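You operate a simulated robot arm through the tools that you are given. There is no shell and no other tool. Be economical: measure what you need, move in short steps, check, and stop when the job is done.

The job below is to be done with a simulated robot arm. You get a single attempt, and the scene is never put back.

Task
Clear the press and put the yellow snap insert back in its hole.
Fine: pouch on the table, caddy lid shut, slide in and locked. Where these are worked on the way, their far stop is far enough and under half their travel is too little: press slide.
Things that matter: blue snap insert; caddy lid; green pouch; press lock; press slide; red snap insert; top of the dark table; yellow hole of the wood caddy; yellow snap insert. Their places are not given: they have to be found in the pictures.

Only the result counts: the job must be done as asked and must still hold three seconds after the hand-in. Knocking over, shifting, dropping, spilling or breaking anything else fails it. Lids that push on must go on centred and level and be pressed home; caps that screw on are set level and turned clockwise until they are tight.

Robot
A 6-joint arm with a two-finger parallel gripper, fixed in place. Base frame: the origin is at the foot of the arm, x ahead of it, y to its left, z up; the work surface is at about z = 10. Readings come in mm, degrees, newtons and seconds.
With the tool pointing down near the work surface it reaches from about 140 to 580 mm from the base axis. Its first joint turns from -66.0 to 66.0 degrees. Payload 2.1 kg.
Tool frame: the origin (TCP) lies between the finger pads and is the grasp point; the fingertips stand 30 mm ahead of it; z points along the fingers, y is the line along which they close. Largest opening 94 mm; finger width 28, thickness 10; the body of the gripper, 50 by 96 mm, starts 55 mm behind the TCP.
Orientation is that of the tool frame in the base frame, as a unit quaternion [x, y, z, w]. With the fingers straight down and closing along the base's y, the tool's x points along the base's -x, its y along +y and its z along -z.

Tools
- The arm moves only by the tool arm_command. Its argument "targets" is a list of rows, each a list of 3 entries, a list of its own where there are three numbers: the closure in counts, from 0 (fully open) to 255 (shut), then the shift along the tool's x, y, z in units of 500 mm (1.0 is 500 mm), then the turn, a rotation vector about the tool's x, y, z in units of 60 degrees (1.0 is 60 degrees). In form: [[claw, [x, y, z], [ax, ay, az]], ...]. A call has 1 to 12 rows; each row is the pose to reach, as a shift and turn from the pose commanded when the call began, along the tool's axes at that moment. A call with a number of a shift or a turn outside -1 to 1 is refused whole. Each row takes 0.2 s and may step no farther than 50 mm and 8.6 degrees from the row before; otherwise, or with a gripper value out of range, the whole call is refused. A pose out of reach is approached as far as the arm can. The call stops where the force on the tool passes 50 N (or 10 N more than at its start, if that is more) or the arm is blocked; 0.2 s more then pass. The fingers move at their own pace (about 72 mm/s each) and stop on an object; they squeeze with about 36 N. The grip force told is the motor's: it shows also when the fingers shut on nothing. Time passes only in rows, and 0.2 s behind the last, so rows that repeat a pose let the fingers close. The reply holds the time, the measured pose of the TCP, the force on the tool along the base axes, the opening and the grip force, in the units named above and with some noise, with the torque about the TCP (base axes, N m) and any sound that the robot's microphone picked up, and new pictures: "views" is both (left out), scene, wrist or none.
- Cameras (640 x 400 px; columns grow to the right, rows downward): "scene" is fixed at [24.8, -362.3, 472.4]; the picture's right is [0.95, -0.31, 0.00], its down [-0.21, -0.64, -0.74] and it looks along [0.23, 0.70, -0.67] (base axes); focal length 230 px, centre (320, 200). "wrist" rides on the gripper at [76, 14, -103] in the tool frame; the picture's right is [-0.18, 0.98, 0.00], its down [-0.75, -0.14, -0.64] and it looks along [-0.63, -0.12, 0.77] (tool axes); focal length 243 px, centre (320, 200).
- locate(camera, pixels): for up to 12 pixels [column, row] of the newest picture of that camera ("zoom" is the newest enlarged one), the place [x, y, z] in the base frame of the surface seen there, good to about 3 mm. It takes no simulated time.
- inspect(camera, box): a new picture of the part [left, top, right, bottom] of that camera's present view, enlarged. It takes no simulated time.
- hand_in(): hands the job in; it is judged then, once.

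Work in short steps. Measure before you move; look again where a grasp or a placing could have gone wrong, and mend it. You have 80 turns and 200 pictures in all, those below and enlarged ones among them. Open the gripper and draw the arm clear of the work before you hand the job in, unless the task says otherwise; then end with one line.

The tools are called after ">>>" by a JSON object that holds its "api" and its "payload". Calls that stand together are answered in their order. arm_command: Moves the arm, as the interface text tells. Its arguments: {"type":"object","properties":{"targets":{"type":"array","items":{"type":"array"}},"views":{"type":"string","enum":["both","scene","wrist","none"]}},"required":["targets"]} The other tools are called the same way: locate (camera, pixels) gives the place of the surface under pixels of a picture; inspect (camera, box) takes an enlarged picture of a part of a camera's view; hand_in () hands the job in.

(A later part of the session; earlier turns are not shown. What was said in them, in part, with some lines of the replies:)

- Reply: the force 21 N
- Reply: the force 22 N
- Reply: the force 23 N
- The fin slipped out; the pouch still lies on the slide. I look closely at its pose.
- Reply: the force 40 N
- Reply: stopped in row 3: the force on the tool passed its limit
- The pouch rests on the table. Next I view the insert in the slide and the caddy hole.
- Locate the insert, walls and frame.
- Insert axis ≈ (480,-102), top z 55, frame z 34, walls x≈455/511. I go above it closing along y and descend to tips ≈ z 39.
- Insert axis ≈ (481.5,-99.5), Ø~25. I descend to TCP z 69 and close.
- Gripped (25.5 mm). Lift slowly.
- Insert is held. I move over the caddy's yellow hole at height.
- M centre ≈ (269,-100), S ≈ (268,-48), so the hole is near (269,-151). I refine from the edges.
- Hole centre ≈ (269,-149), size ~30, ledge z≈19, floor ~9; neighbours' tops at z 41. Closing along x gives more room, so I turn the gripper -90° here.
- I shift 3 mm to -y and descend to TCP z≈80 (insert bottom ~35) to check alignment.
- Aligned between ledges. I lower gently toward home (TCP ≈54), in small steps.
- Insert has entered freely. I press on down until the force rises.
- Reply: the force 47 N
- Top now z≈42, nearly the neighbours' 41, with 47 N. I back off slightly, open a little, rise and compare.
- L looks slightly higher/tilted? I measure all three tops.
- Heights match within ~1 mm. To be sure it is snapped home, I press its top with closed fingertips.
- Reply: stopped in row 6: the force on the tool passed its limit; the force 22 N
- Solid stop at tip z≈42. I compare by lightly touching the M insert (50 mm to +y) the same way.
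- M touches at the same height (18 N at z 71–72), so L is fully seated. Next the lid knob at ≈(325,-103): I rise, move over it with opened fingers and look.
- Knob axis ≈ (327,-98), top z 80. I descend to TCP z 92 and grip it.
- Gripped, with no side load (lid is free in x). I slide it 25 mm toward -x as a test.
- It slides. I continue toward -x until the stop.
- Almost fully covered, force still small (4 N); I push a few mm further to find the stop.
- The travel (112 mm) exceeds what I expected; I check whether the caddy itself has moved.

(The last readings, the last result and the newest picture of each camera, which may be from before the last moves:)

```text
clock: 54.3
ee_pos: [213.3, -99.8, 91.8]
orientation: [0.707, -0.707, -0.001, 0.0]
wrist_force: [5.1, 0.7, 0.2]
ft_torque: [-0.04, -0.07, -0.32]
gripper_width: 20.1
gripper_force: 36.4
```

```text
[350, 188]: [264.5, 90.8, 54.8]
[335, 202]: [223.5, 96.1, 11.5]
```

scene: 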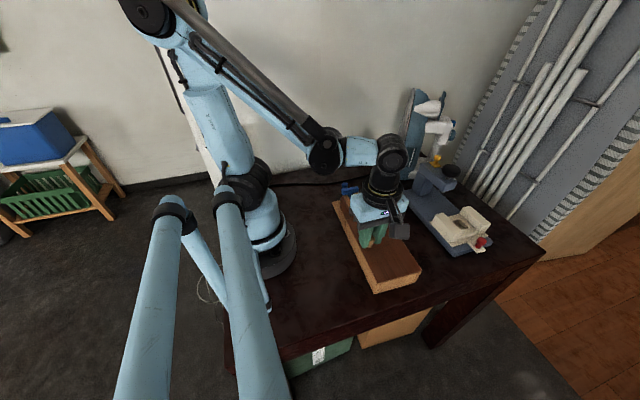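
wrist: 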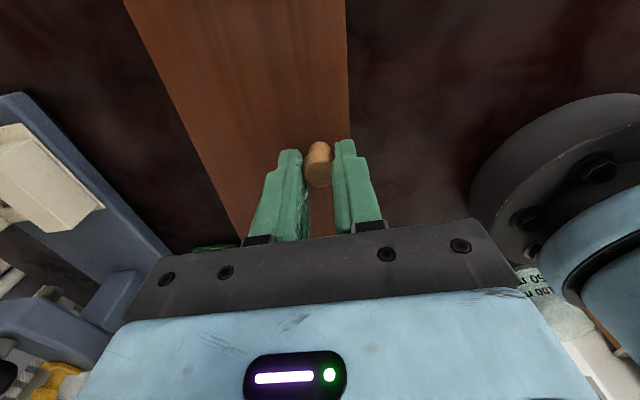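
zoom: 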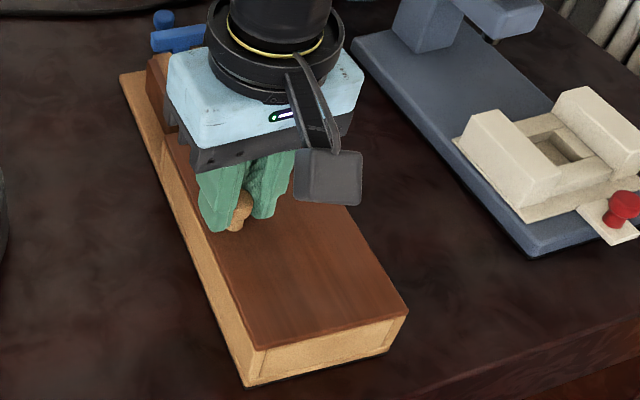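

The caddy was dragged once the lid hit its stop (front corner now at x≈185 instead of ≈223). The lid is flush/closed. I release the knob, rise, and measure the caddy's pose so I can push it back.

>>> {"api": "arm_command", "payload": {"targets": [[160, [0, 0, 0], [0, 0, 0]], [160, [0, 0, 0], [0, 0, 0]], [160, [0, 0, -0.06], [0, 0, 0]], [160, [0, 0, -0.14], [0, 0, 0]], [255, [0, 0, -0.22], [0, 0, 0]], [255, [0.05, 0, -0.3], [0, 0, 0]], [255, [0.1, 0, -0.38], [0, 0, 0]], [255, [0.1, 0, -0.38], [0, 0, 0]]]}}

>>> {"api": "inspect", "payload": {"camera": "scene", "box": [310, 180, 450, 300]}}

```text
clock: 56.1
ee_pos: [215.0, -150.6, 282.6]
orientation: [-0.707, 0.707, 0.001, -0.001]
wrist_force: [1.6, -0.5, -0.3]
ft_torque: [0.03, 0.03, 0.01]
gripper_width: 0.0
gripper_force: 33.5
```

scene: 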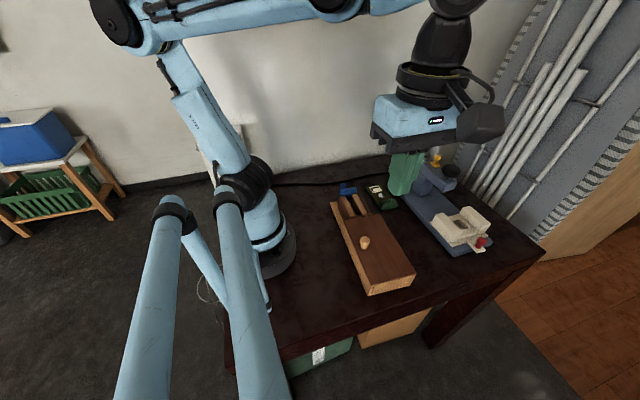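
wrist: 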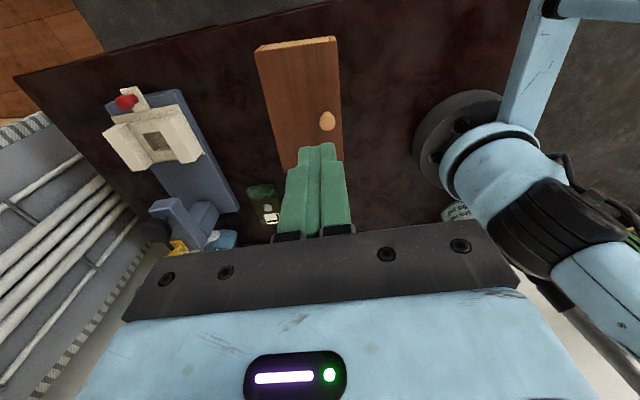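

```text
3.33 times, centred on (380, 240) of scene
```

zoom: 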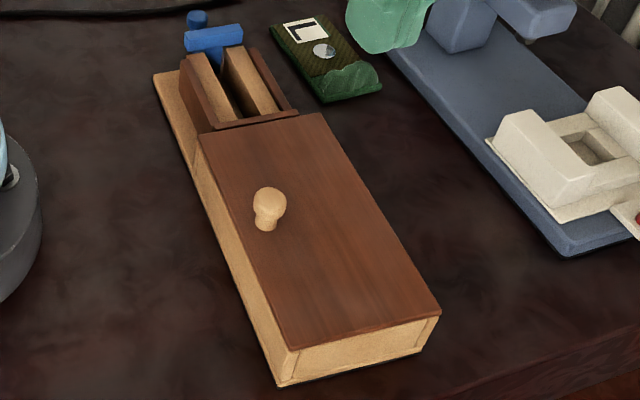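

The lid is fully shut and flush. I measure the caddy outline for its present pose.

>>> {"api": "locate", "payload": {"camera": "zoom", "pixels": [[157, 78], [185, 70], [200, 140], [288, 345], [283, 370], [320, 115], [438, 316], [425, 335], [240, 270], [215, 40], [295, 112], [205, 133]]}}

```text
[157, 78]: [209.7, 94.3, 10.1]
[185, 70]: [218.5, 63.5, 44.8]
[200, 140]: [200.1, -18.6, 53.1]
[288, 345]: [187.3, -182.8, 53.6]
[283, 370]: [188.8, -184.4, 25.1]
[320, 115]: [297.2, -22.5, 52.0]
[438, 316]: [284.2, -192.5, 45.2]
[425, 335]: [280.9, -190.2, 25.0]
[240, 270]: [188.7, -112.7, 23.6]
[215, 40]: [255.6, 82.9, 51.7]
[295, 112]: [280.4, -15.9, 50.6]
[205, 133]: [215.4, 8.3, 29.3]
```

The caddy is yawed ~4.4°, left wall at x≈188 (front) and ≈210 (back); originally both ≈223. I'll push its left wall toward +x at y≈-92 with tilted closed fingers (tip forward, so the lid edge isn't touched). First, position left of it at height.

>>> {"api": "arm_command", "payload": {"targets": [[255, [-0.03, 0.03, 0.07], [0, 0, 0]], [255, [-0.06, 0.06, 0.14], [0, 0, 0]], [255, [-0.09, 0.09, 0.2], [0.1, 0, 0]], [255, [-0.117, 0.116, 0.265], [0.2, 0, 0]], [255, [-0.117, 0.116, 0.265], [0.2, 0, 0]]]}}

```text
clock: 57.3
ee_pos: [159.5, -93.3, 147.5]
orientation: [0.704, -0.703, 0.072, -0.074]
wrist_force: [0.4, -0.2, 0.3]
ft_torque: [-0.01, 0.02, -0.02]
gripper_width: 0.1
gripper_force: 33.0
out of reach, approached as far as the arm can: row 4, 5
```

scene: 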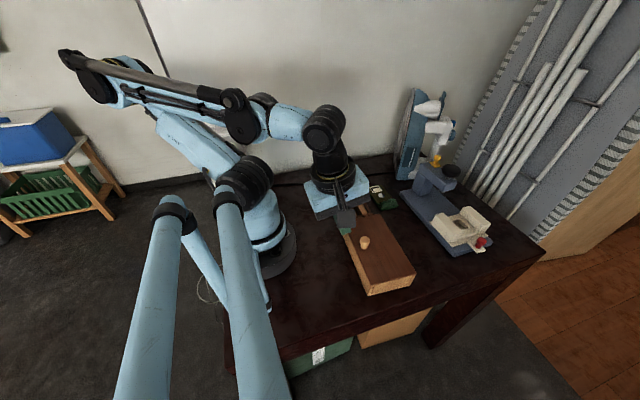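
wrist: 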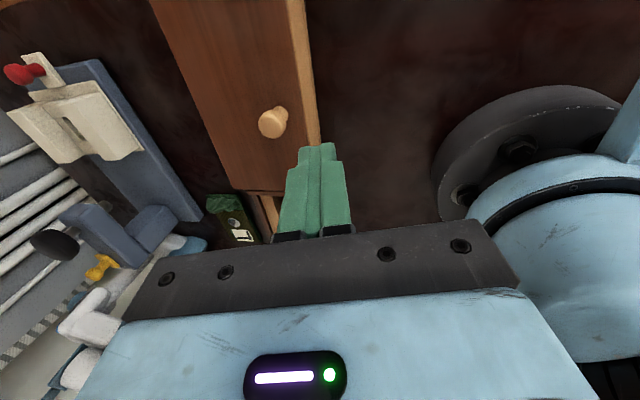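

Slightly at the reach limit; I reduce the tilt to 8° and shift to y≈-107 before descending.

>>> {"api": "arm_command", "payload": {"targets": [[255, [0.014, 0, 0], [-0.033, 0, 0]], [255, [0.028, 0, 0], [-0.067, 0, 0]], [255, [0.028, 0, 0], [-0.067, 0, 0]]], "views": "wrist"}}

>>> {"api": "locate", "payload": {"camera": "wrist", "pixels": [[440, 180], [460, 110], [320, 120], [350, 100], [312, 60]]}}

```text
clock: 58.1
ee_pos: [159.5, -107.0, 148.0]
orientation: [-0.706, 0.706, -0.047, 0.048]
wrist_force: [-0.7, 0.3, 0.0]
ft_torque: [0.01, 0.07, 0.01]
gripper_width: 0.1
gripper_force: 33.0
```

wrist: 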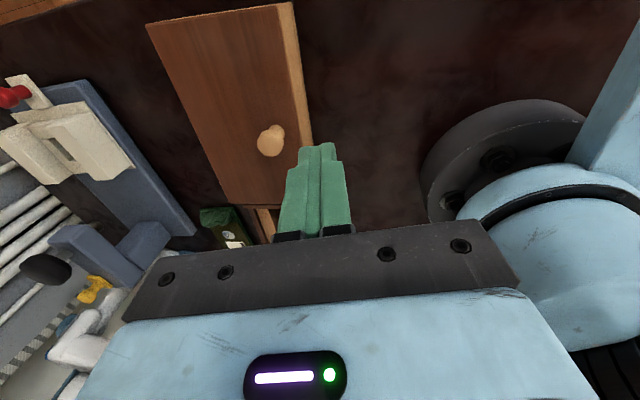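

```text
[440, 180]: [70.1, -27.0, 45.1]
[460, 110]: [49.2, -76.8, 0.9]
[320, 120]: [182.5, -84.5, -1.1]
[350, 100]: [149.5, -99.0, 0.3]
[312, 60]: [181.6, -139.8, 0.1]
```

Clear of the base flange (x≤70). I descend straight down to TCP z≈45, about 18 mm left of the wall.

>>> {"api": "arm_command", "payload": {"targets": [[255, [0, 0.008, 0.06], [0, 0, 0]], [255, [0, 0.016, 0.12], [0, 0, 0]], [255, [0, 0.023, 0.17], [0, 0, 0]], [255, [0, 0.0276, 0.204], [0, 0, 0]], [255, [0, 0.0276, 0.204], [0, 0, 0]]]}}

>>> {"api": "inspect", "payload": {"camera": "scene", "box": [310, 180, 450, 300]}}

```text
clock: 59.3
ee_pos: [160.8, -107.3, 44.2]
orientation: [0.706, -0.705, 0.048, -0.049]
wrist_force: [0.0, 0.0, 0.5]
ft_torque: [-0.01, 0.0, 0.03]
gripper_width: 0.1
gripper_force: 33.2
```

scene: 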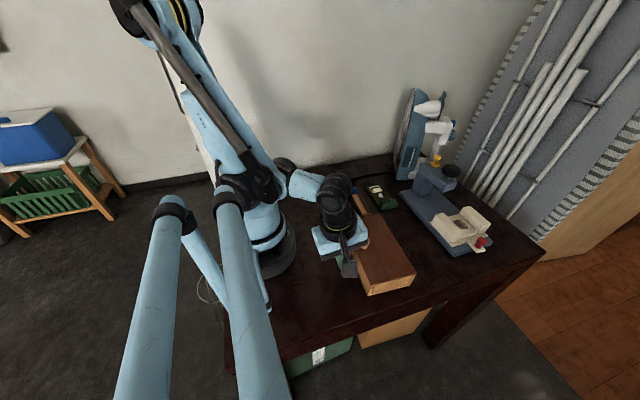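
wrist: 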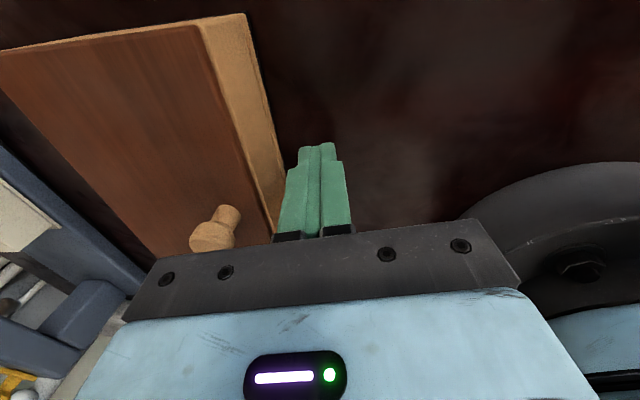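

```text
3.33 times, centred on (380, 240) of scene
```

zoom: 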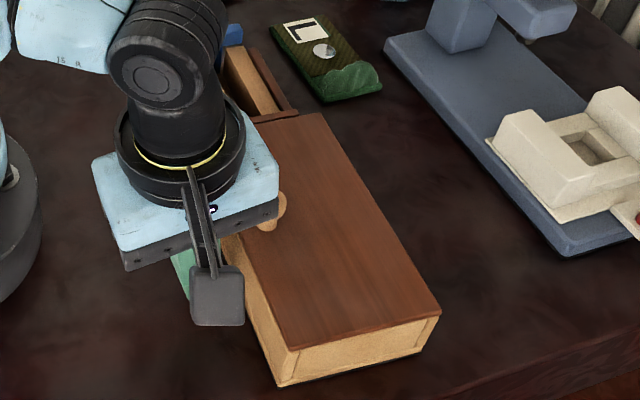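

I push toward +x: approach and then 20 mm of pushing, then measure.

>>> {"api": "arm_command", "payload": {"targets": [[255, [0, -0.02, 0.0027], [0, 0, 0]], [255, [0, -0.032, 0.0043], [0, 0, 0]], [255, [0, -0.04, 0.0054], [0, 0, 0]], [255, [0, -0.046, 0.0062], [0, 0, 0]], [255, [0, -0.052, 0.007], [0, 0, 0]], [255, [0, -0.058, 0.0078], [0, 0, 0]], [255, [0, -0.064, 0.0086], [0, 0, 0]], [255, [0, -0.07, 0.0095], [0, 0, 0]]]}}

>>> {"api": "inspect", "payload": {"camera": "scene", "box": [310, 180, 450, 300]}}

```text
clock: 60.4
ee_pos: [179.6, -106.2, 44.5]
orientation: [-0.704, 0.707, -0.043, 0.044]
wrist_force: [-8.5, 3.0, 28.9]
ft_torque: [-0.4, -0.27, -0.07]
gripper_width: 0.0
gripper_force: 33.4
stopped in row 5: the force on the tool passed its limit (the readings are from after the stop); the commanded pose is now the measured one
```

scene: 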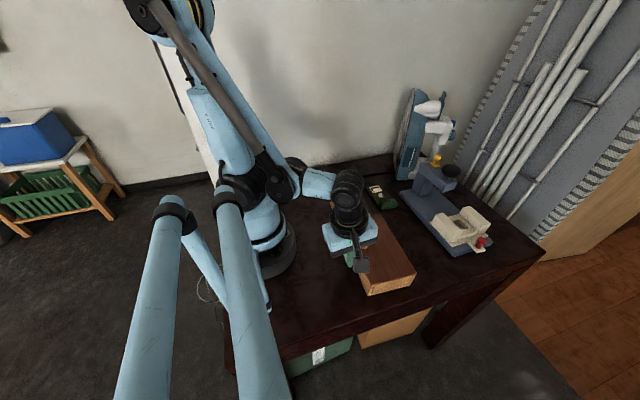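
wrist: 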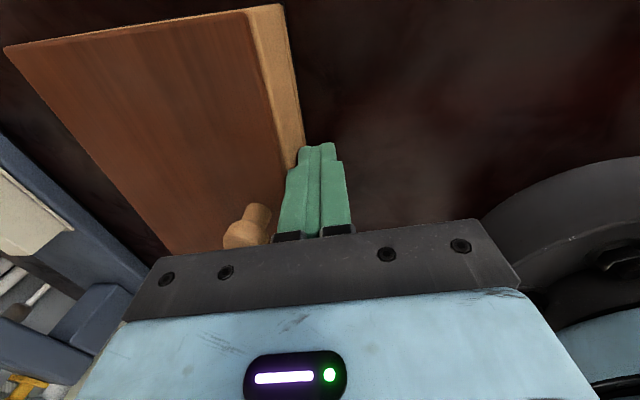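

```text
3.33 times, centred on (380, 240) of scene
```

zoom: 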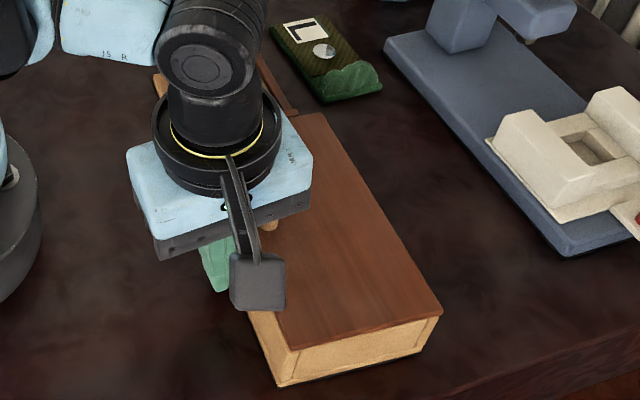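

Stopped with an upward 29 N — something touched. I look closely at the contact.

>>> {"api": "inspect", "payload": {"camera": "wrist", "box": [180, 90, 380, 250]}}

>>> {"api": "locate", "payload": {"camera": "wrist", "pixels": [[262, 210], [240, 235], [270, 240], [295, 150], [285, 100], [290, 170], [260, 20], [280, 20]]}}

>>> {"api": "inspect", "payload": {"camera": "scene", "box": [330, 200, 400, 290]}}

```text
2.50 times, centred on (280, 170) of wrist
```

zoom: 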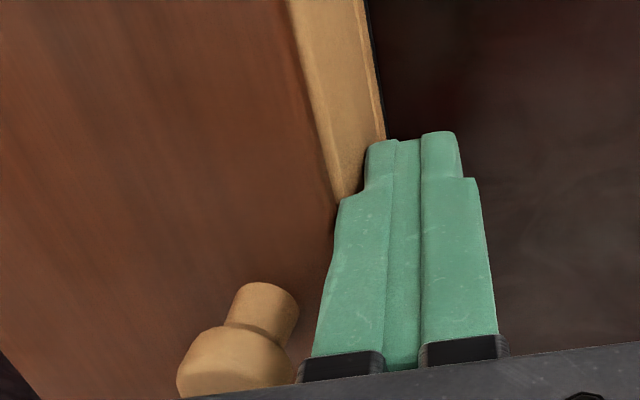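

```text
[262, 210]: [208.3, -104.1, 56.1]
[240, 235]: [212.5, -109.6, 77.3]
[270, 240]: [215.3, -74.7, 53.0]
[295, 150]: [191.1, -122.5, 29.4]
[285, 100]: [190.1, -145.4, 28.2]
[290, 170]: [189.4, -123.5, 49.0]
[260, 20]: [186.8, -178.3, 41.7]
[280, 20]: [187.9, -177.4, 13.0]
```

```text
4.44 times, centred on (365, 245) of scene
```

zoom: 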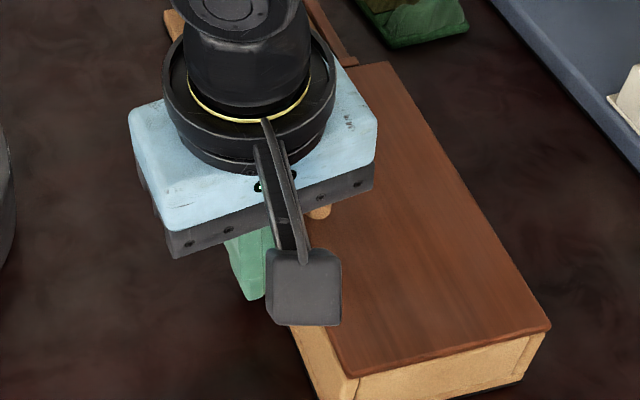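

The torque suggests the contact is at the wall by the finger's front edge, perhaps a low lip. I back off 6 mm, raise 10 mm and check that the force vanishes.

>>> {"api": "arm_command", "payload": {"targets": [[255, [0, 0.012, 0], [0, 0, 0]], [255, [0, 0.012, -0.02], [0, 0, 0]], [255, [0, 0.012, -0.02], [0, 0, 0]]], "views": "wrist"}}

>>> {"api": "inspect", "payload": {"camera": "wrist", "box": [180, 90, 380, 250]}}

```text
clock: 61.2
ee_pos: [171.0, -105.7, 54.0]
orientation: [-0.704, 0.707, -0.044, 0.045]
wrist_force: [0.6, 0.3, 0.3]
ft_torque: [-0.01, 0.0, -0.01]
gripper_width: 0.0
gripper_force: 33.1
```

wrist: 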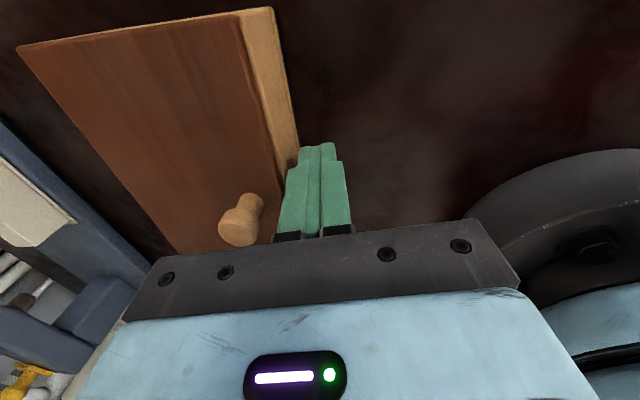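

```text
2.50 times, centred on (280, 170) of wrist
```

zoom: 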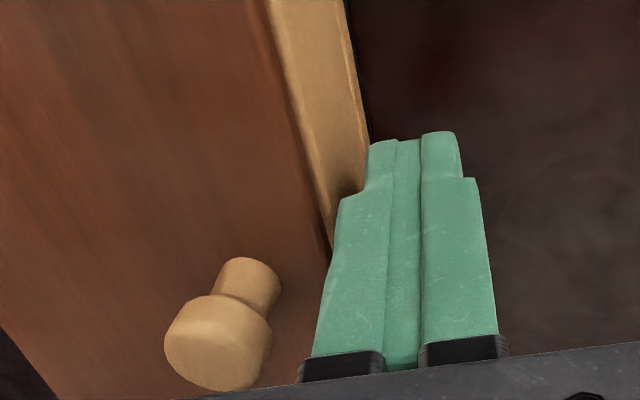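

Clear. I retry slowly at this height in 2 mm steps.

>>> {"api": "arm_command", "payload": {"targets": [[255, [0, -0.004, 0.0005], [0, 0, 0]], [255, [0, -0.008, 0.001], [0, 0, 0]], [255, [0, -0.012, 0.0015], [0, 0, 0]], [255, [0, -0.016, 0.002], [0, 0, 0]], [255, [0, -0.02, 0.0025], [0, 0, 0]], [255, [0, -0.024, 0.003], [0, 0, 0]]], "views": "wrist"}}

>>> {"api": "inspect", "payload": {"camera": "wrist", "box": [180, 90, 380, 250]}}

```text
clock: 62.6
ee_pos: [185.6, -105.5, 54.1]
orientation: [-0.705, 0.706, -0.045, 0.046]
wrist_force: [-2.0, -2.0, 1.8]
ft_torque: [-0.08, 0.09, -0.07]
gripper_width: 0.0
gripper_force: 33.0
```

wrist: 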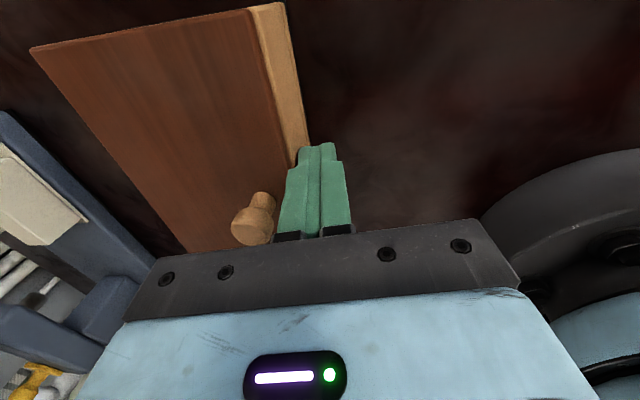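

```text
2.50 times, centred on (280, 170) of wrist
```

zoom: 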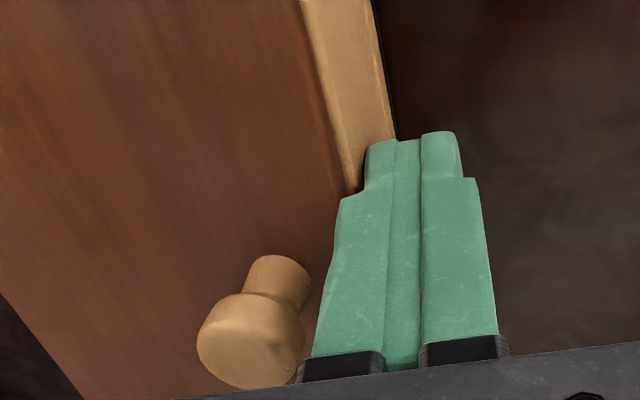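

Now pushing with only ~3 N. I continue 14 mm and measure.

>>> {"api": "arm_command", "payload": {"targets": [[255, [0, -0.004, 0.0005], [0, 0, 0]], [255, [0, -0.008, 0.001], [0, 0, 0]], [255, [0, -0.012, 0.0015], [0, 0, 0]], [255, [0, -0.016, 0.002], [0, 0, 0]], [255, [0, -0.02, 0.0025], [0, 0, 0]], [255, [0, -0.024, 0.003], [0, 0, 0]], [255, [0, -0.028, 0.0035], [0, 0, 0]]], "views": "both"}}

>>> {"api": "inspect", "payload": {"camera": "scene", "box": [310, 180, 450, 300]}}

```text
clock: 63.4
ee_pos: [185.8, -105.4, 53.8]
orientation: [-0.704, 0.708, -0.039, 0.041]
wrist_force: [-4.9, 0.2, 1.7]
ft_torque: [0.01, 0.13, -0.07]
gripper_width: 0.0
gripper_force: 33.1
stopped in row 3: the force on the tool passed its limit (the readings are from after the stop); the commanded pose is now the measured one
```

scene: 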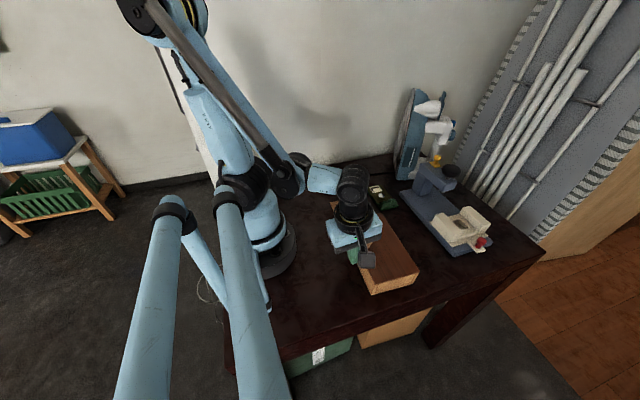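
wrist: 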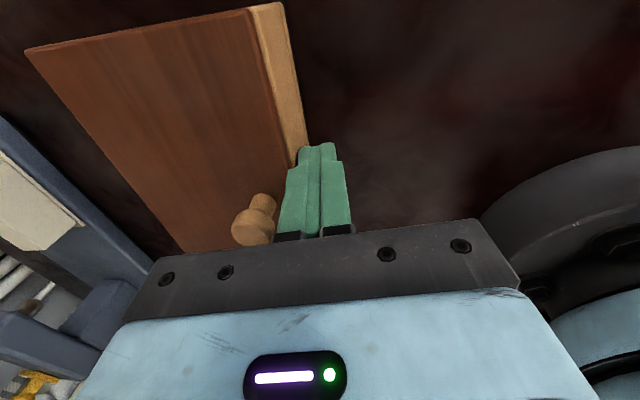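

```text
3.33 times, centred on (380, 240) of scene
```

zoom: 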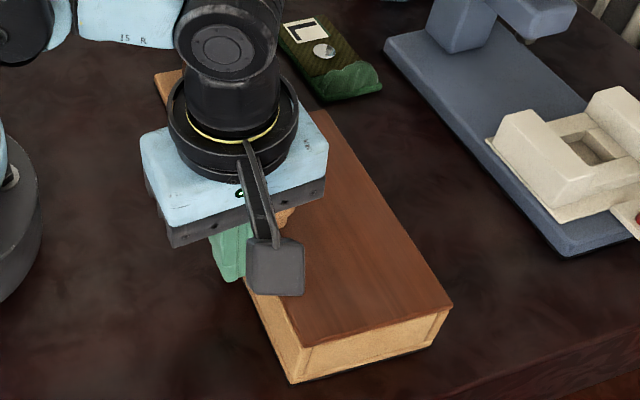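

The caddy has moved ~7 mm, then a force spike stopped the call. I continue with finer 1.2 mm steps.

>>> {"api": "arm_command", "payload": {"targets": [[255, [0, -0.0024, 0.0003], [0, 0, 0]], [255, [0, -0.0048, 0.0006], [0, 0, 0]], [255, [0, -0.0072, 0.0009], [0, 0, 0]], [255, [0, -0.0096, 0.0012], [0, 0, 0]], [255, [0, -0.012, 0.0015], [0, 0, 0]], [255, [0, -0.0144, 0.0018], [0, 0, 0]], [255, [0, -0.0168, 0.0021], [0, 0, 0]], [255, [0, -0.0192, 0.0024], [0, 0, 0]], [255, [0, -0.0216, 0.0027], [0, 0, 0]], [255, [0, -0.024, 0.003], [0, 0, 0]]], "views": "both"}}

>>> {"api": "inspect", "payload": {"camera": "scene", "box": [310, 180, 450, 300]}}

```text
clock: 65.6
ee_pos: [199.3, -106.3, 52.5]
orientation: [-0.705, 0.707, -0.039, 0.041]
wrist_force: [-13.2, 1.3, 7.9]
ft_torque: [0.04, 0.28, -0.01]
gripper_width: 0.1
gripper_force: 33.2
```

scene: 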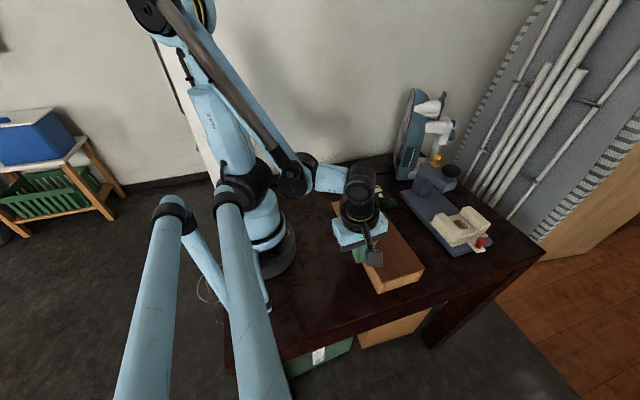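
wrist: 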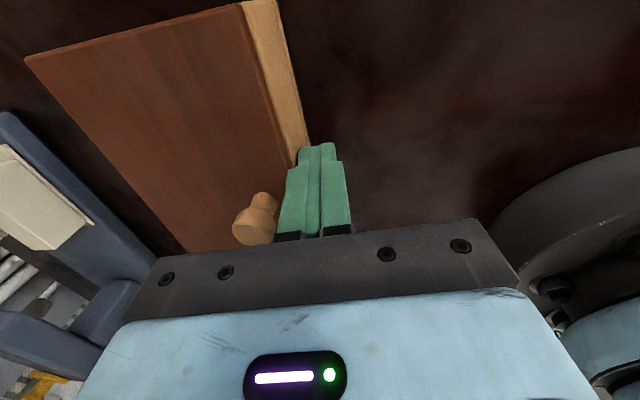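

```text
3.33 times, centred on (380, 240) of scene
```

zoom: 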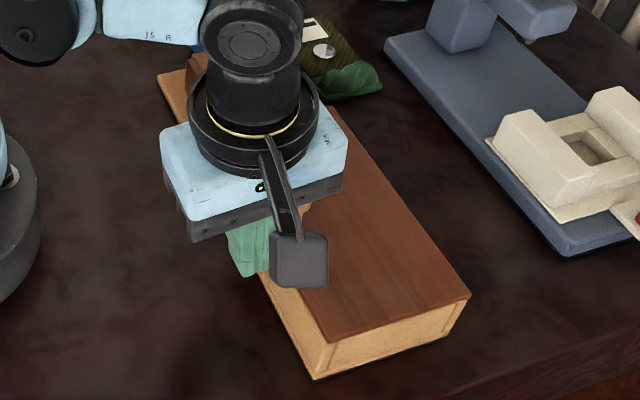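

Works. I measure the front corner and back corner now.

>>> {"api": "locate", "payload": {"camera": "zoom", "pixels": [[318, 370], [318, 350], [448, 335], [160, 78], [468, 300], [300, 340], [170, 95]]}}

```text
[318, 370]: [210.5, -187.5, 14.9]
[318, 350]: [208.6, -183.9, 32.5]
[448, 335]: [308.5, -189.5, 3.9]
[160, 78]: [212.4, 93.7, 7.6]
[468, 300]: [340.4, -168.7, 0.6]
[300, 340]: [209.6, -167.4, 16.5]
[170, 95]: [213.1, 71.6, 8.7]
```

Nearly straight now: front-left x≈210, back-left ≈212; both need ≈+12 mm. I shift contact to y≈-62 (near its centre of mass) and push 12 mm.

>>> {"api": "arm_command", "payload": {"targets": [[255, [0, 0.01, 0], [0, 0, 0]], [255, [-0.088, 0.01, 0], [0, 0, 0]], [255, [-0.088, 0.003, 0], [0, 0, 0]], [255, [-0.088, 0, 0], [0, 0, 0]], [255, [-0.088, -0.003, 0], [0, 0, 0]], [255, [-0.088, -0.006, 0], [0, 0, 0]], [255, [-0.088, -0.009, 0], [0, 0, 0]], [255, [-0.088, -0.012, 0], [0, 0, 0]], [255, [-0.088, -0.015, 0], [0, 0, 0]], [255, [-0.088, -0.018, 0], [0, 0, 0]], [255, [-0.088, -0.021, 0], [0, 0, 0]]], "views": "both"}}

>>> {"api": "inspect", "payload": {"camera": "scene", "box": [310, 180, 450, 300]}}

```text
clock: 68.0
ee_pos: [209.9, -62.2, 54.2]
orientation: [-0.704, 0.708, -0.039, 0.042]
wrist_force: [-12.4, -0.4, 6.0]
ft_torque: [0.03, 0.29, 0.1]
gripper_width: 0.1
gripper_force: 33.2
```

scene: 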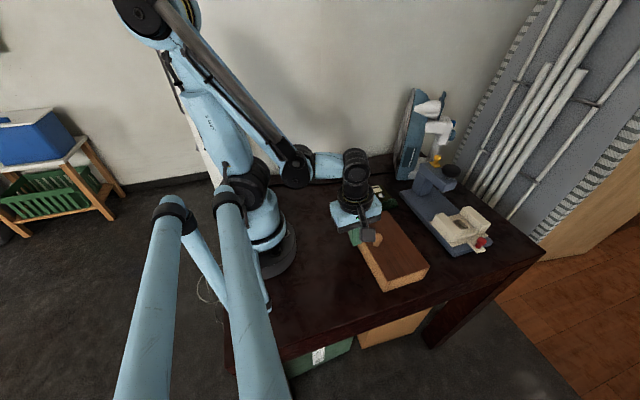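
wrist: 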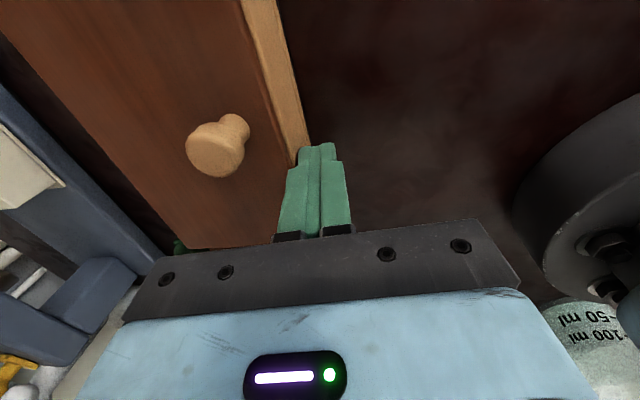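

```text
3.33 times, centred on (380, 240) of scene
```

zoom: 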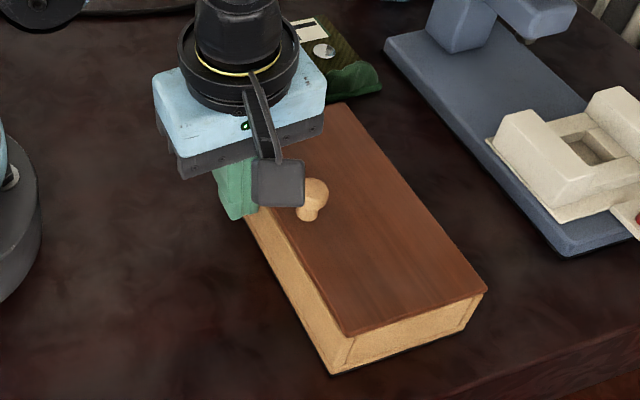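

Front corner is at pixel ≈(383.6,292), the original was (383,291). I back off and rise to check the back end.

>>> {"api": "arm_command", "payload": {"targets": [[255, [0, 0.02, 0], [0, 0, 0]], [255, [0, 0.035, -0.02], [0, 0, 0]], [255, [0, 0.035, -0.1], [0, 0, 0]], [255, [0, 0.0, -0.19], [-0.03, 0, 0]], [255, [0, -0.05, -0.28], [-0.09, 0, 0]], [255, [0.06, -0.13, -0.36], [-0.09, 0, 0]], [255, [0.12, -0.2, -0.36], [-0.09, 0, 0]], [255, [0.12, -0.2, -0.36], [-0.09, 0, 0]]]}}

>>> {"api": "inspect", "payload": {"camera": "scene", "box": [320, 170, 440, 300]}}

```text
refused: row 5 steps farther than a row can; nothing moved
```

```text
3.08 times, centred on (380, 235) of scene
```

zoom: 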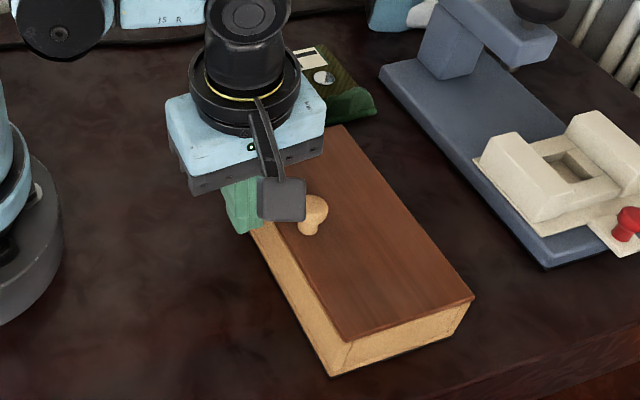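

The retreat had one step too long; I resend with shorter steps.

>>> {"api": "arm_command", "payload": {"targets": [[255, [0, 0.02, 0], [0, 0, 0]], [255, [0, 0.035, -0.02], [0, 0, 0]], [255, [0, 0.035, -0.1], [0, 0, 0]], [255, [0, 0.02, -0.18], [-0.03, 0, 0]], [255, [0, -0.02, -0.25], [-0.09, 0, 0]], [255, [0.04, -0.06, -0.32], [-0.09, 0, 0]], [255, [0.08, -0.12, -0.36], [-0.09, 0, 0]], [255, [0.12, -0.19, -0.36], [-0.09, 0, 0]], [255, [0.12, -0.19, -0.36], [-0.09, 0, 0]]]}}

>>> {"api": "inspect", "payload": {"camera": "scene", "box": [320, 170, 440, 300]}}

```text
clock: 70.0
ee_pos: [282.8, -123.5, 244.4]
orientation: [-0.705, 0.709, -0.008, 0.007]
wrist_force: [0.1, -0.2, 0.3]
ft_torque: [-0.01, 0.0, 0.02]
gripper_width: 0.0
gripper_force: 33.1
```

scene: 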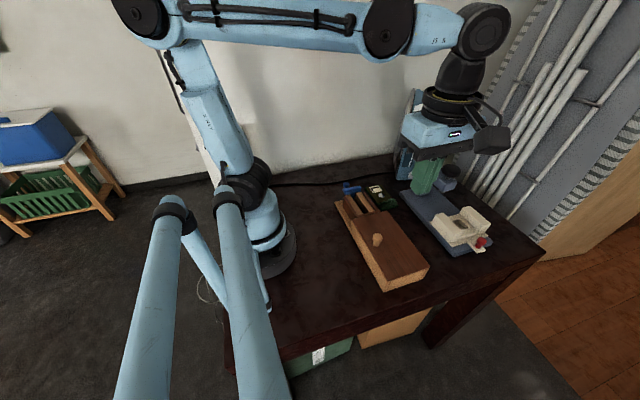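
wrist: 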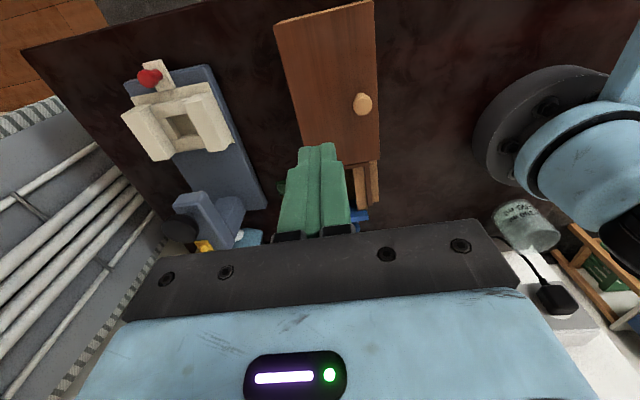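

```text
3.08 times, centred on (380, 235) of scene
```

zoom: 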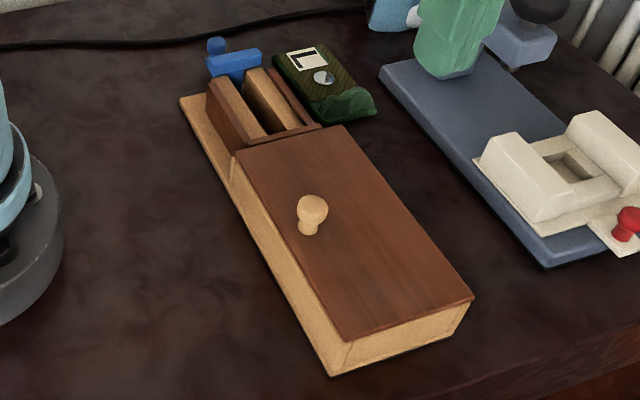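

Corners match the original picture within ~2 px of zoom (≈1–2 mm), and the lid is flush. I verify the lid edge against the wall and measure the red knob.

>>> {"api": "locate", "payload": {"camera": "zoom", "pixels": [[343, 333], [338, 355], [237, 155], [230, 170], [470, 296], [463, 320], [345, 128], [628, 218]]}}

>>> {"api": "locate", "payload": {"camera": "wrist", "pixels": [[150, 78], [158, 62], [205, 247], [190, 112]]}}

```text
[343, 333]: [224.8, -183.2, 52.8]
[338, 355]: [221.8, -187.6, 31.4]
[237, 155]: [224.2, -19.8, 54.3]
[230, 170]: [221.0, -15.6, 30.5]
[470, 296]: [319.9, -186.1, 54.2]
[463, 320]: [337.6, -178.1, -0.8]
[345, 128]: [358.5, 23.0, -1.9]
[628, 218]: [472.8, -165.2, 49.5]
```

```text
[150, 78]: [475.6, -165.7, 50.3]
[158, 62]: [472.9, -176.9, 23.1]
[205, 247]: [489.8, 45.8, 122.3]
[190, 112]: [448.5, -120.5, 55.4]
```

Caddy is back in place (left wall x≈222–224) with the lid flush. I compare the press with an earlier picture to be sure it hasn't moved.

>>> {"api": "inspect", "payload": {"camera": "scene", "box": [420, 180, 520, 270]}}

```text
4.44 times, centred on (470, 225) of scene
```

zoom: 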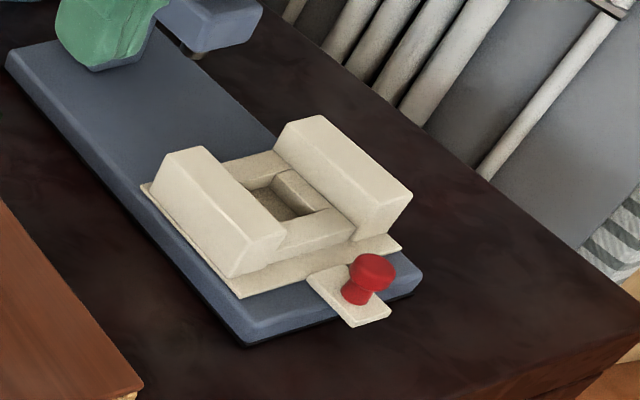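

Press unchanged. Now I go above the red knob at (483,-169) to push the slide in.

>>> {"api": "arm_command", "payload": {"targets": [[200, [0.015, -0.08, 0.02], [0, 0, 0]], [120, [0.03, -0.16, 0.05], [-0.014, 0, 0]], [60, [0.05, -0.24, 0.08], [-0.014, 0, 0]], [60, [0.07, -0.32, 0.12], [-0.014, 0, 0]], [60, [0.091, -0.4, 0.168], [-0.014, 0, 0]], [60, [0.091, -0.4, 0.22], [-0.014, 0, 0]], [60, [0.091, -0.4, 0.22], [-0.014, 0, 0]]], "views": "wrist"}}

>>> {"api": "inspect", "payload": {"camera": "wrist", "box": [220, 90, 420, 240]}}

```text
clock: 71.6
ee_pos: [486.0, -169.4, 138.0]
orientation: [-0.705, 0.709, -0.002, 0.003]
wrist_force: [-0.3, -0.3, 0.6]
ft_torque: [-0.03, 0.04, 0.01]
gripper_width: 71.6
gripper_force: 0.1
```

wrist: 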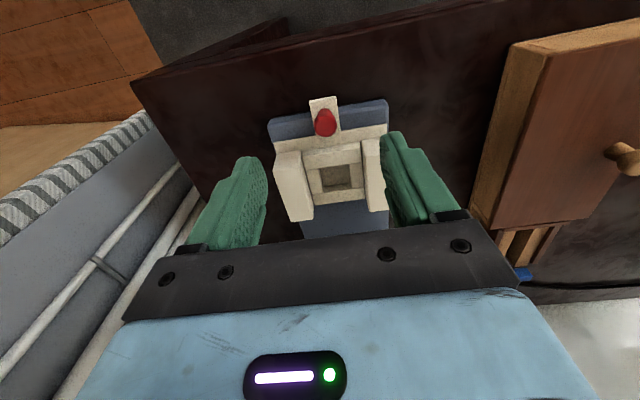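

```text
2.67 times, centred on (320, 165) of wrist
```

zoom: 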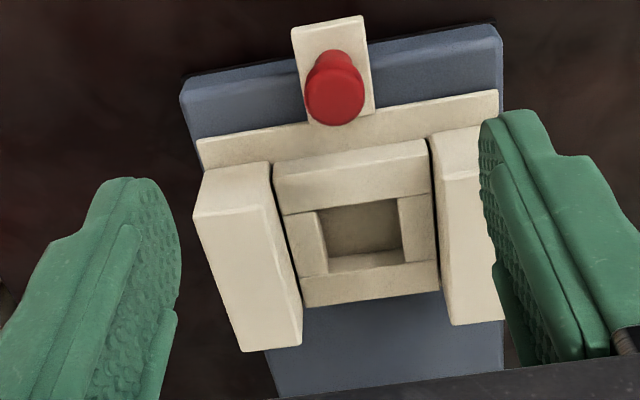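

I descend around the knob (x 483.5) and close.

>>> {"api": "arm_command", "payload": {"targets": [[60, [0, 0.005, 0.08], [0, 0, 0]], [60, [0, 0.005, 0.14], [0, 0, 0]], [60, [0, 0.005, 0.158], [0, 0, 0]], [255, [0, 0.005, 0.158], [0, 0, 0]], [255, [0, 0.005, 0.158], [0, 0, 0]], [255, [0, 0.005, 0.158], [0, 0, 0]]], "views": "wrist"}}

```text
clock: 73.0
ee_pos: [483.0, -168.3, 59.1]
orientation: [-0.706, 0.709, -0.002, 0.003]
wrist_force: [-6.4, 0.8, -0.1]
ft_torque: [0.14, 0.19, 0.12]
gripper_width: 18.6
gripper_force: 36.0
```

wrist: 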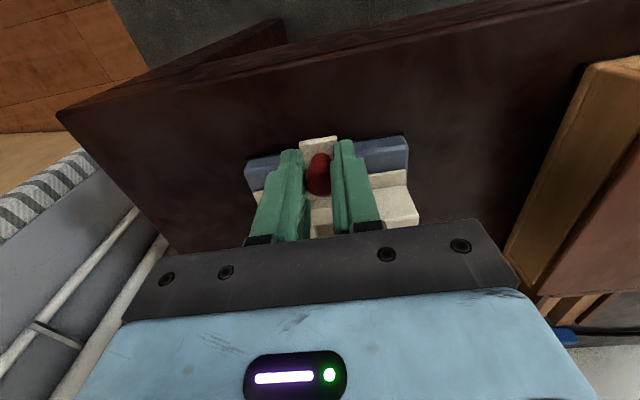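

Gripped (18.6 mm). I push the slide in toward +y by 86 mm.

>>> {"api": "arm_command", "payload": {"targets": [[255, [-0.02, 0, 0], [0, 0, 0]], [255, [-0.04, 0, 0], [0, 0, 0]], [255, [-0.06, 0, 0], [0, 0, 0]], [255, [-0.08, 0, 0], [0, 0, 0]], [255, [-0.1, 0, 0], [0, 0, 0]], [255, [-0.12, 0, 0], [0, 0, 0]], [255, [-0.14, 0, 0], [0, 0, 0]], [255, [-0.16, 0, 0], [0, 0, 0]], [255, [-0.17, 0, 0], [0, 0, 0]]], "views": "wrist"}}

```text
clock: 75.0
ee_pos: [484.4, -83.2, 58.8]
orientation: [-0.706, 0.708, -0.002, 0.003]
wrist_force: [5.8, -1.3, 0.2]
ft_torque: [-0.21, 0.04, -0.04]
gripper_width: 18.4
gripper_force: 36.2
5 turns are left
```

wrist: 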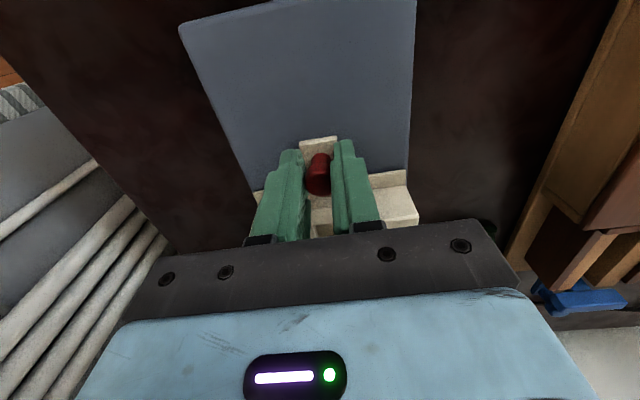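

5 turns left, so I combine: push the last ~9 mm home, then release, rise and move above the lock knob (≈(494,46)), with pictures.

>>> {"api": "arm_command", "payload": {"targets": [[255, [-0.006, 0, 0], [0, 0, 0]], [255, [-0.012, 0, 0], [0, 0, 0]], [255, [-0.016, 0, 0], [0, 0, 0]], [255, [-0.0185, 0, 0], [0, 0, 0]], [255, [-0.0185, 0, 0], [0, 0, 0]]], "views": "none"}}

>>> {"api": "arm_command", "payload": {"targets": [[60, [0, 0, 0], [0, 0, 0]], [60, [0, 0, 0], [0, 0, 0]], [60, [0, 0, -0.06], [0, 0, 0]], [80, [0, 0, -0.15], [0, 0, 0]], [120, [0, 0, -0.24], [0, 0, 0]], [120, [0, 0, -0.282], [0, 0, 0]], [120, [-0.09, 0, -0.282], [0, 0, 0]], [120, [-0.18, 0, -0.282], [0, 0, 0]], [120, [-0.242, -0.02, -0.282], [0, 0, 0]], [120, [-0.242, -0.02, -0.282], [0, 0, 0]]], "views": "both"}}

>>> {"api": "inspect", "payload": {"camera": "wrist", "box": [240, 60, 420, 200]}}

>>> {"api": "locate", "payload": {"camera": "zoom", "pixels": [[320, 200], [300, 200], [340, 200], [320, 170], [320, 230], [320, 140], [360, 200], [280, 200], [320, 260], [340, 240], [300, 240], [320, 290]]}}

```text
clock: 76.2
ee_pos: [483.3, -76.6, 59.9]
orientation: [-0.705, 0.71, -0.003, 0.001]
wrist_force: [-3.1, -21.0, 2.2]
ft_torque: [0.37, 0.1, -0.01]
gripper_width: 18.5
gripper_force: 36.1
```

```text
clock: 78.4
ee_pos: [493.7, 45.2, 202.6]
orientation: [-0.705, 0.709, -0.003, 0.003]
wrist_force: [0.8, 0.2, 0.6]
ft_torque: [0.02, 0.01, -0.03]
gripper_width: 49.6
gripper_force: 0.0
```

scene: 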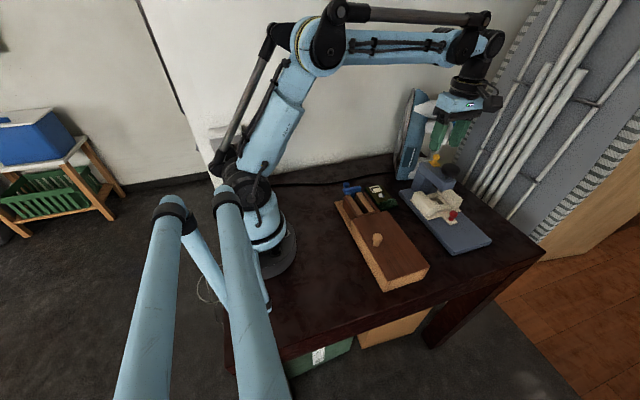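
wrist: 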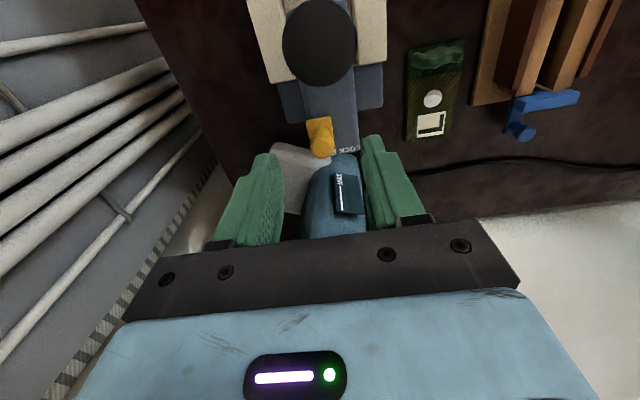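

```text
2.86 times, centred on (330, 130) of wrist
```

zoom: 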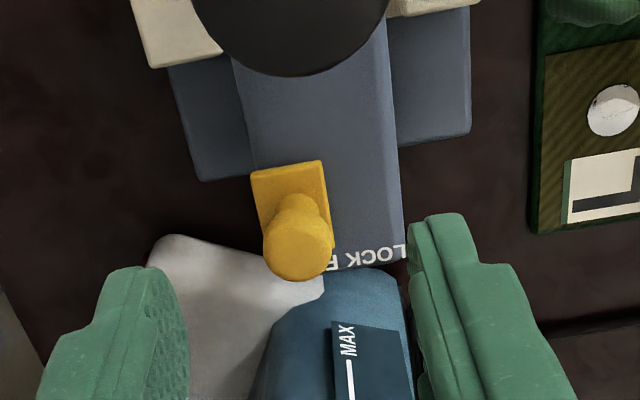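

```text
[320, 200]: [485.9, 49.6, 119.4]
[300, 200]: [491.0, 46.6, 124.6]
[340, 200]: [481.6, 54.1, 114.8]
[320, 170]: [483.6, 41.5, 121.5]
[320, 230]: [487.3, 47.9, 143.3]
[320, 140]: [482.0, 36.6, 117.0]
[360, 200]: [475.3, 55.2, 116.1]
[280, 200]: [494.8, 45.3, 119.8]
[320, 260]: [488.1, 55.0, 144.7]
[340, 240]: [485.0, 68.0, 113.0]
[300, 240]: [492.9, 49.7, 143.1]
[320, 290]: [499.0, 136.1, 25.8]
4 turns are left
```

Slide is home (21 N at y≈-76.6). Lock knob head centre ≈ (493,49), z 130–146, at the FREE side. I descend, grip it and slide it ~20 mm to -x (LOCK), then look.

>>> {"api": "arm_command", "payload": {"targets": [[120, [-0.008, 0, 0.05], [0, 0, 0]], [120, [-0.008, 0, 0.089], [0, 0, 0]], [255, [-0.008, 0, 0.089], [0, 0, 0]], [255, [-0.008, 0, 0.089], [0, 0, 0]], [255, [-0.008, 0, 0.089], [0, 0, 0]]], "views": "none"}}

>>> {"api": "arm_command", "payload": {"targets": [[255, [0, 0.005, 0], [0, 0, 0]], [255, [0, 0.01, 0], [0, 0, 0]], [255, [0, 0.015, 0], [0, 0, 0]], [255, [0, 0.02, 0], [0, 0, 0]], [255, [0, 0.025, 0], [0, 0, 0]], [255, [0, 0.03, 0], [0, 0, 0]], [255, [0, 0.034, 0], [0, 0, 0]], [255, [0, 0.037, 0], [0, 0, 0]], [255, [0, 0.04, 0], [0, 0, 0]], [255, [0, 0.0425, 0], [0, 0, 0]], [255, [0, 0.0425, 0], [0, 0, 0]]], "views": "both"}}

>>> {"api": "inspect", "payload": {"camera": "scene", "box": [410, 140, 490, 230]}}

>>> {"api": "inspect", "payload": {"camera": "wrist", "box": [220, 60, 420, 220]}}

```text
clock: 79.6
ee_pos: [493.6, 50.2, 155.3]
orientation: [-0.705, 0.709, -0.001, 0.002]
wrist_force: [-0.5, 2.7, 0.3]
ft_torque: [-0.14, 0.09, 0.01]
gripper_width: 17.4
gripper_force: 35.7
```

```text
clock: 82.0
ee_pos: [472.2, 48.9, 156.7]
orientation: [-0.705, 0.709, -0.002, 0.004]
wrist_force: [14.1, 6.9, 11.6]
ft_torque: [0.2, -0.38, -0.07]
gripper_width: 17.0
gripper_force: 36.0
```

scene: 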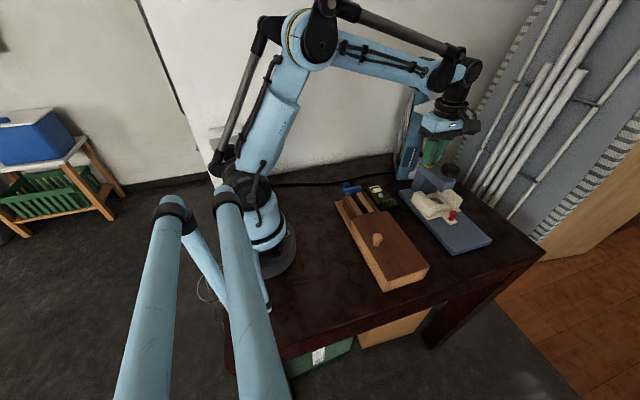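
wrist: 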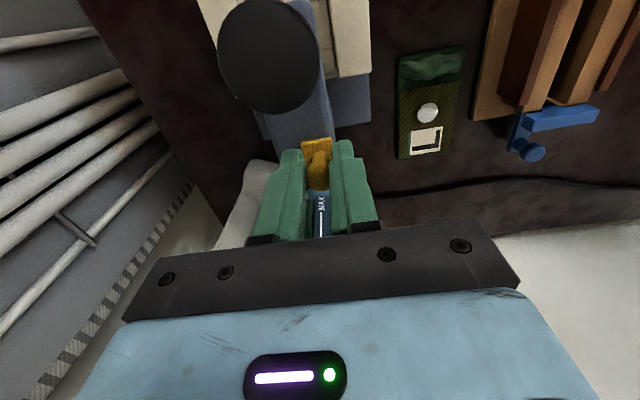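

```text
4.44 times, centred on (450, 185) of scene
```

zoom: 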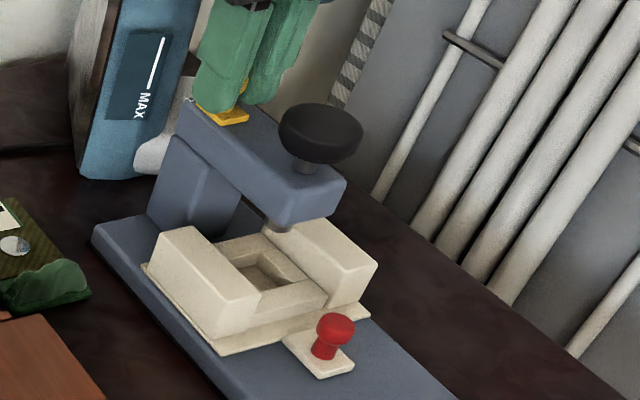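

```text
2.50 times, centred on (320, 140) of wrist
3 turns are left
```

zoom: 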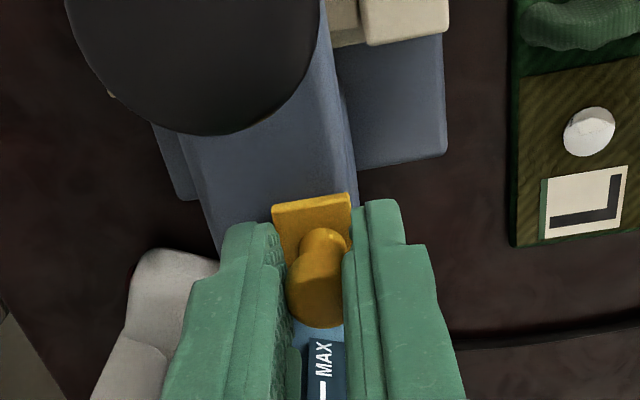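

The lock moved 21 mm to the left edge with 14 N reaction (stop). I release, rise clear and retreat, then look at the result.

>>> {"api": "arm_command", "payload": {"targets": [[255, [0, -0.002, 0], [0, 0, 0]], [140, [0, -0.002, 0], [0, 0, 0]], [140, [0, -0.002, 0], [0, 0, 0]], [140, [0, -0.002, -0.06], [0, 0, 0]], [100, [0, -0.002, -0.15], [0, 0, 0]], [0, [0, -0.002, -0.24], [0, 0, 0]], [0, [0.08, 0.04, -0.26], [0, 0, 0]], [0, [0.16, 0.08, -0.28], [0, 0, 0]], [0, [0.22, 0.12, -0.28], [0, 0, 0]], [0, [0.22, 0.12, -0.28], [0, 0, 0]]], "views": "both"}}

>>> {"api": "inspect", "payload": {"camera": "scene", "box": [410, 140, 490, 230]}}

>>> {"api": "inspect", "payload": {"camera": "scene", "box": [320, 170, 440, 300]}}

```text
clock: 84.2
ee_pos: [412.9, -59.1, 296.6]
orientation: [-0.706, 0.709, -0.002, 0.003]
wrist_force: [1.0, -0.4, -0.2]
ft_torque: [-0.03, -0.01, 0.06]
gripper_width: 94.1
gripper_force: 0.0
```

scene: 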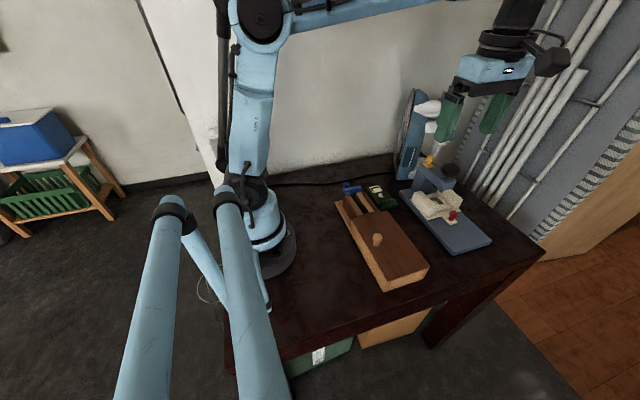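
wrist: 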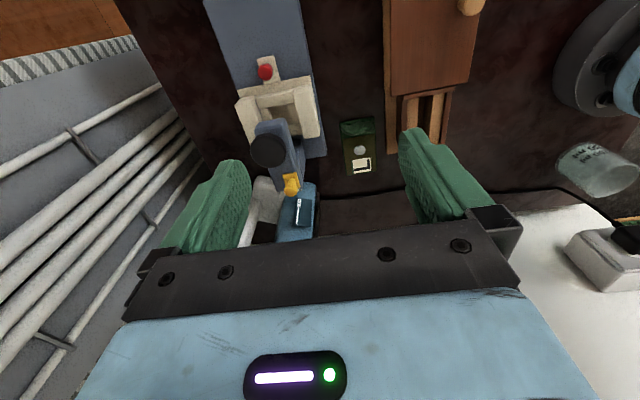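

```text
4.44 times, centred on (450, 185) of scene
```

zoom: 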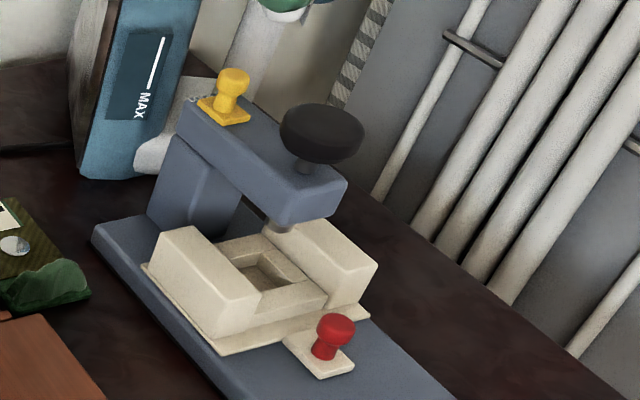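

```text
3.08 times, centred on (380, 235) of scene
2 turns are left
```

zoom: 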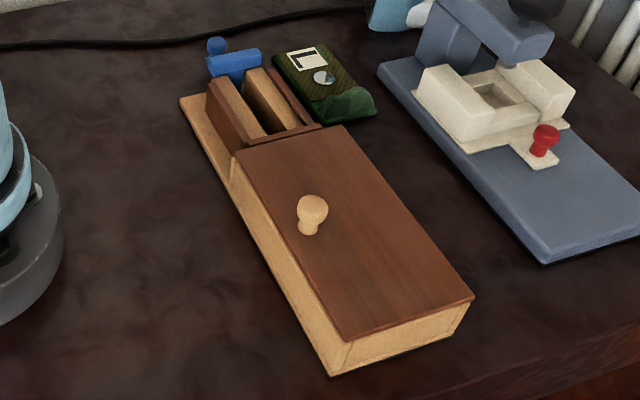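

The slide is in with the red knob where it started, the lock sits at LOCK, the lid is shut and the pouch is on the table. The arm is open and clear, so I hand in.

>>> {"api": "hand_in", "payload": {}}

```text
The job is handed in.
```

The job is handed in: the yellow insert is back in its hole and pressed home, the pouch is on the table, the lid is shut, and the press slide is in and locked. While I was closing the lid, the caddy was dragged about 36 mm at its front end. I pushed it back to within about 2 mm of where it stood.
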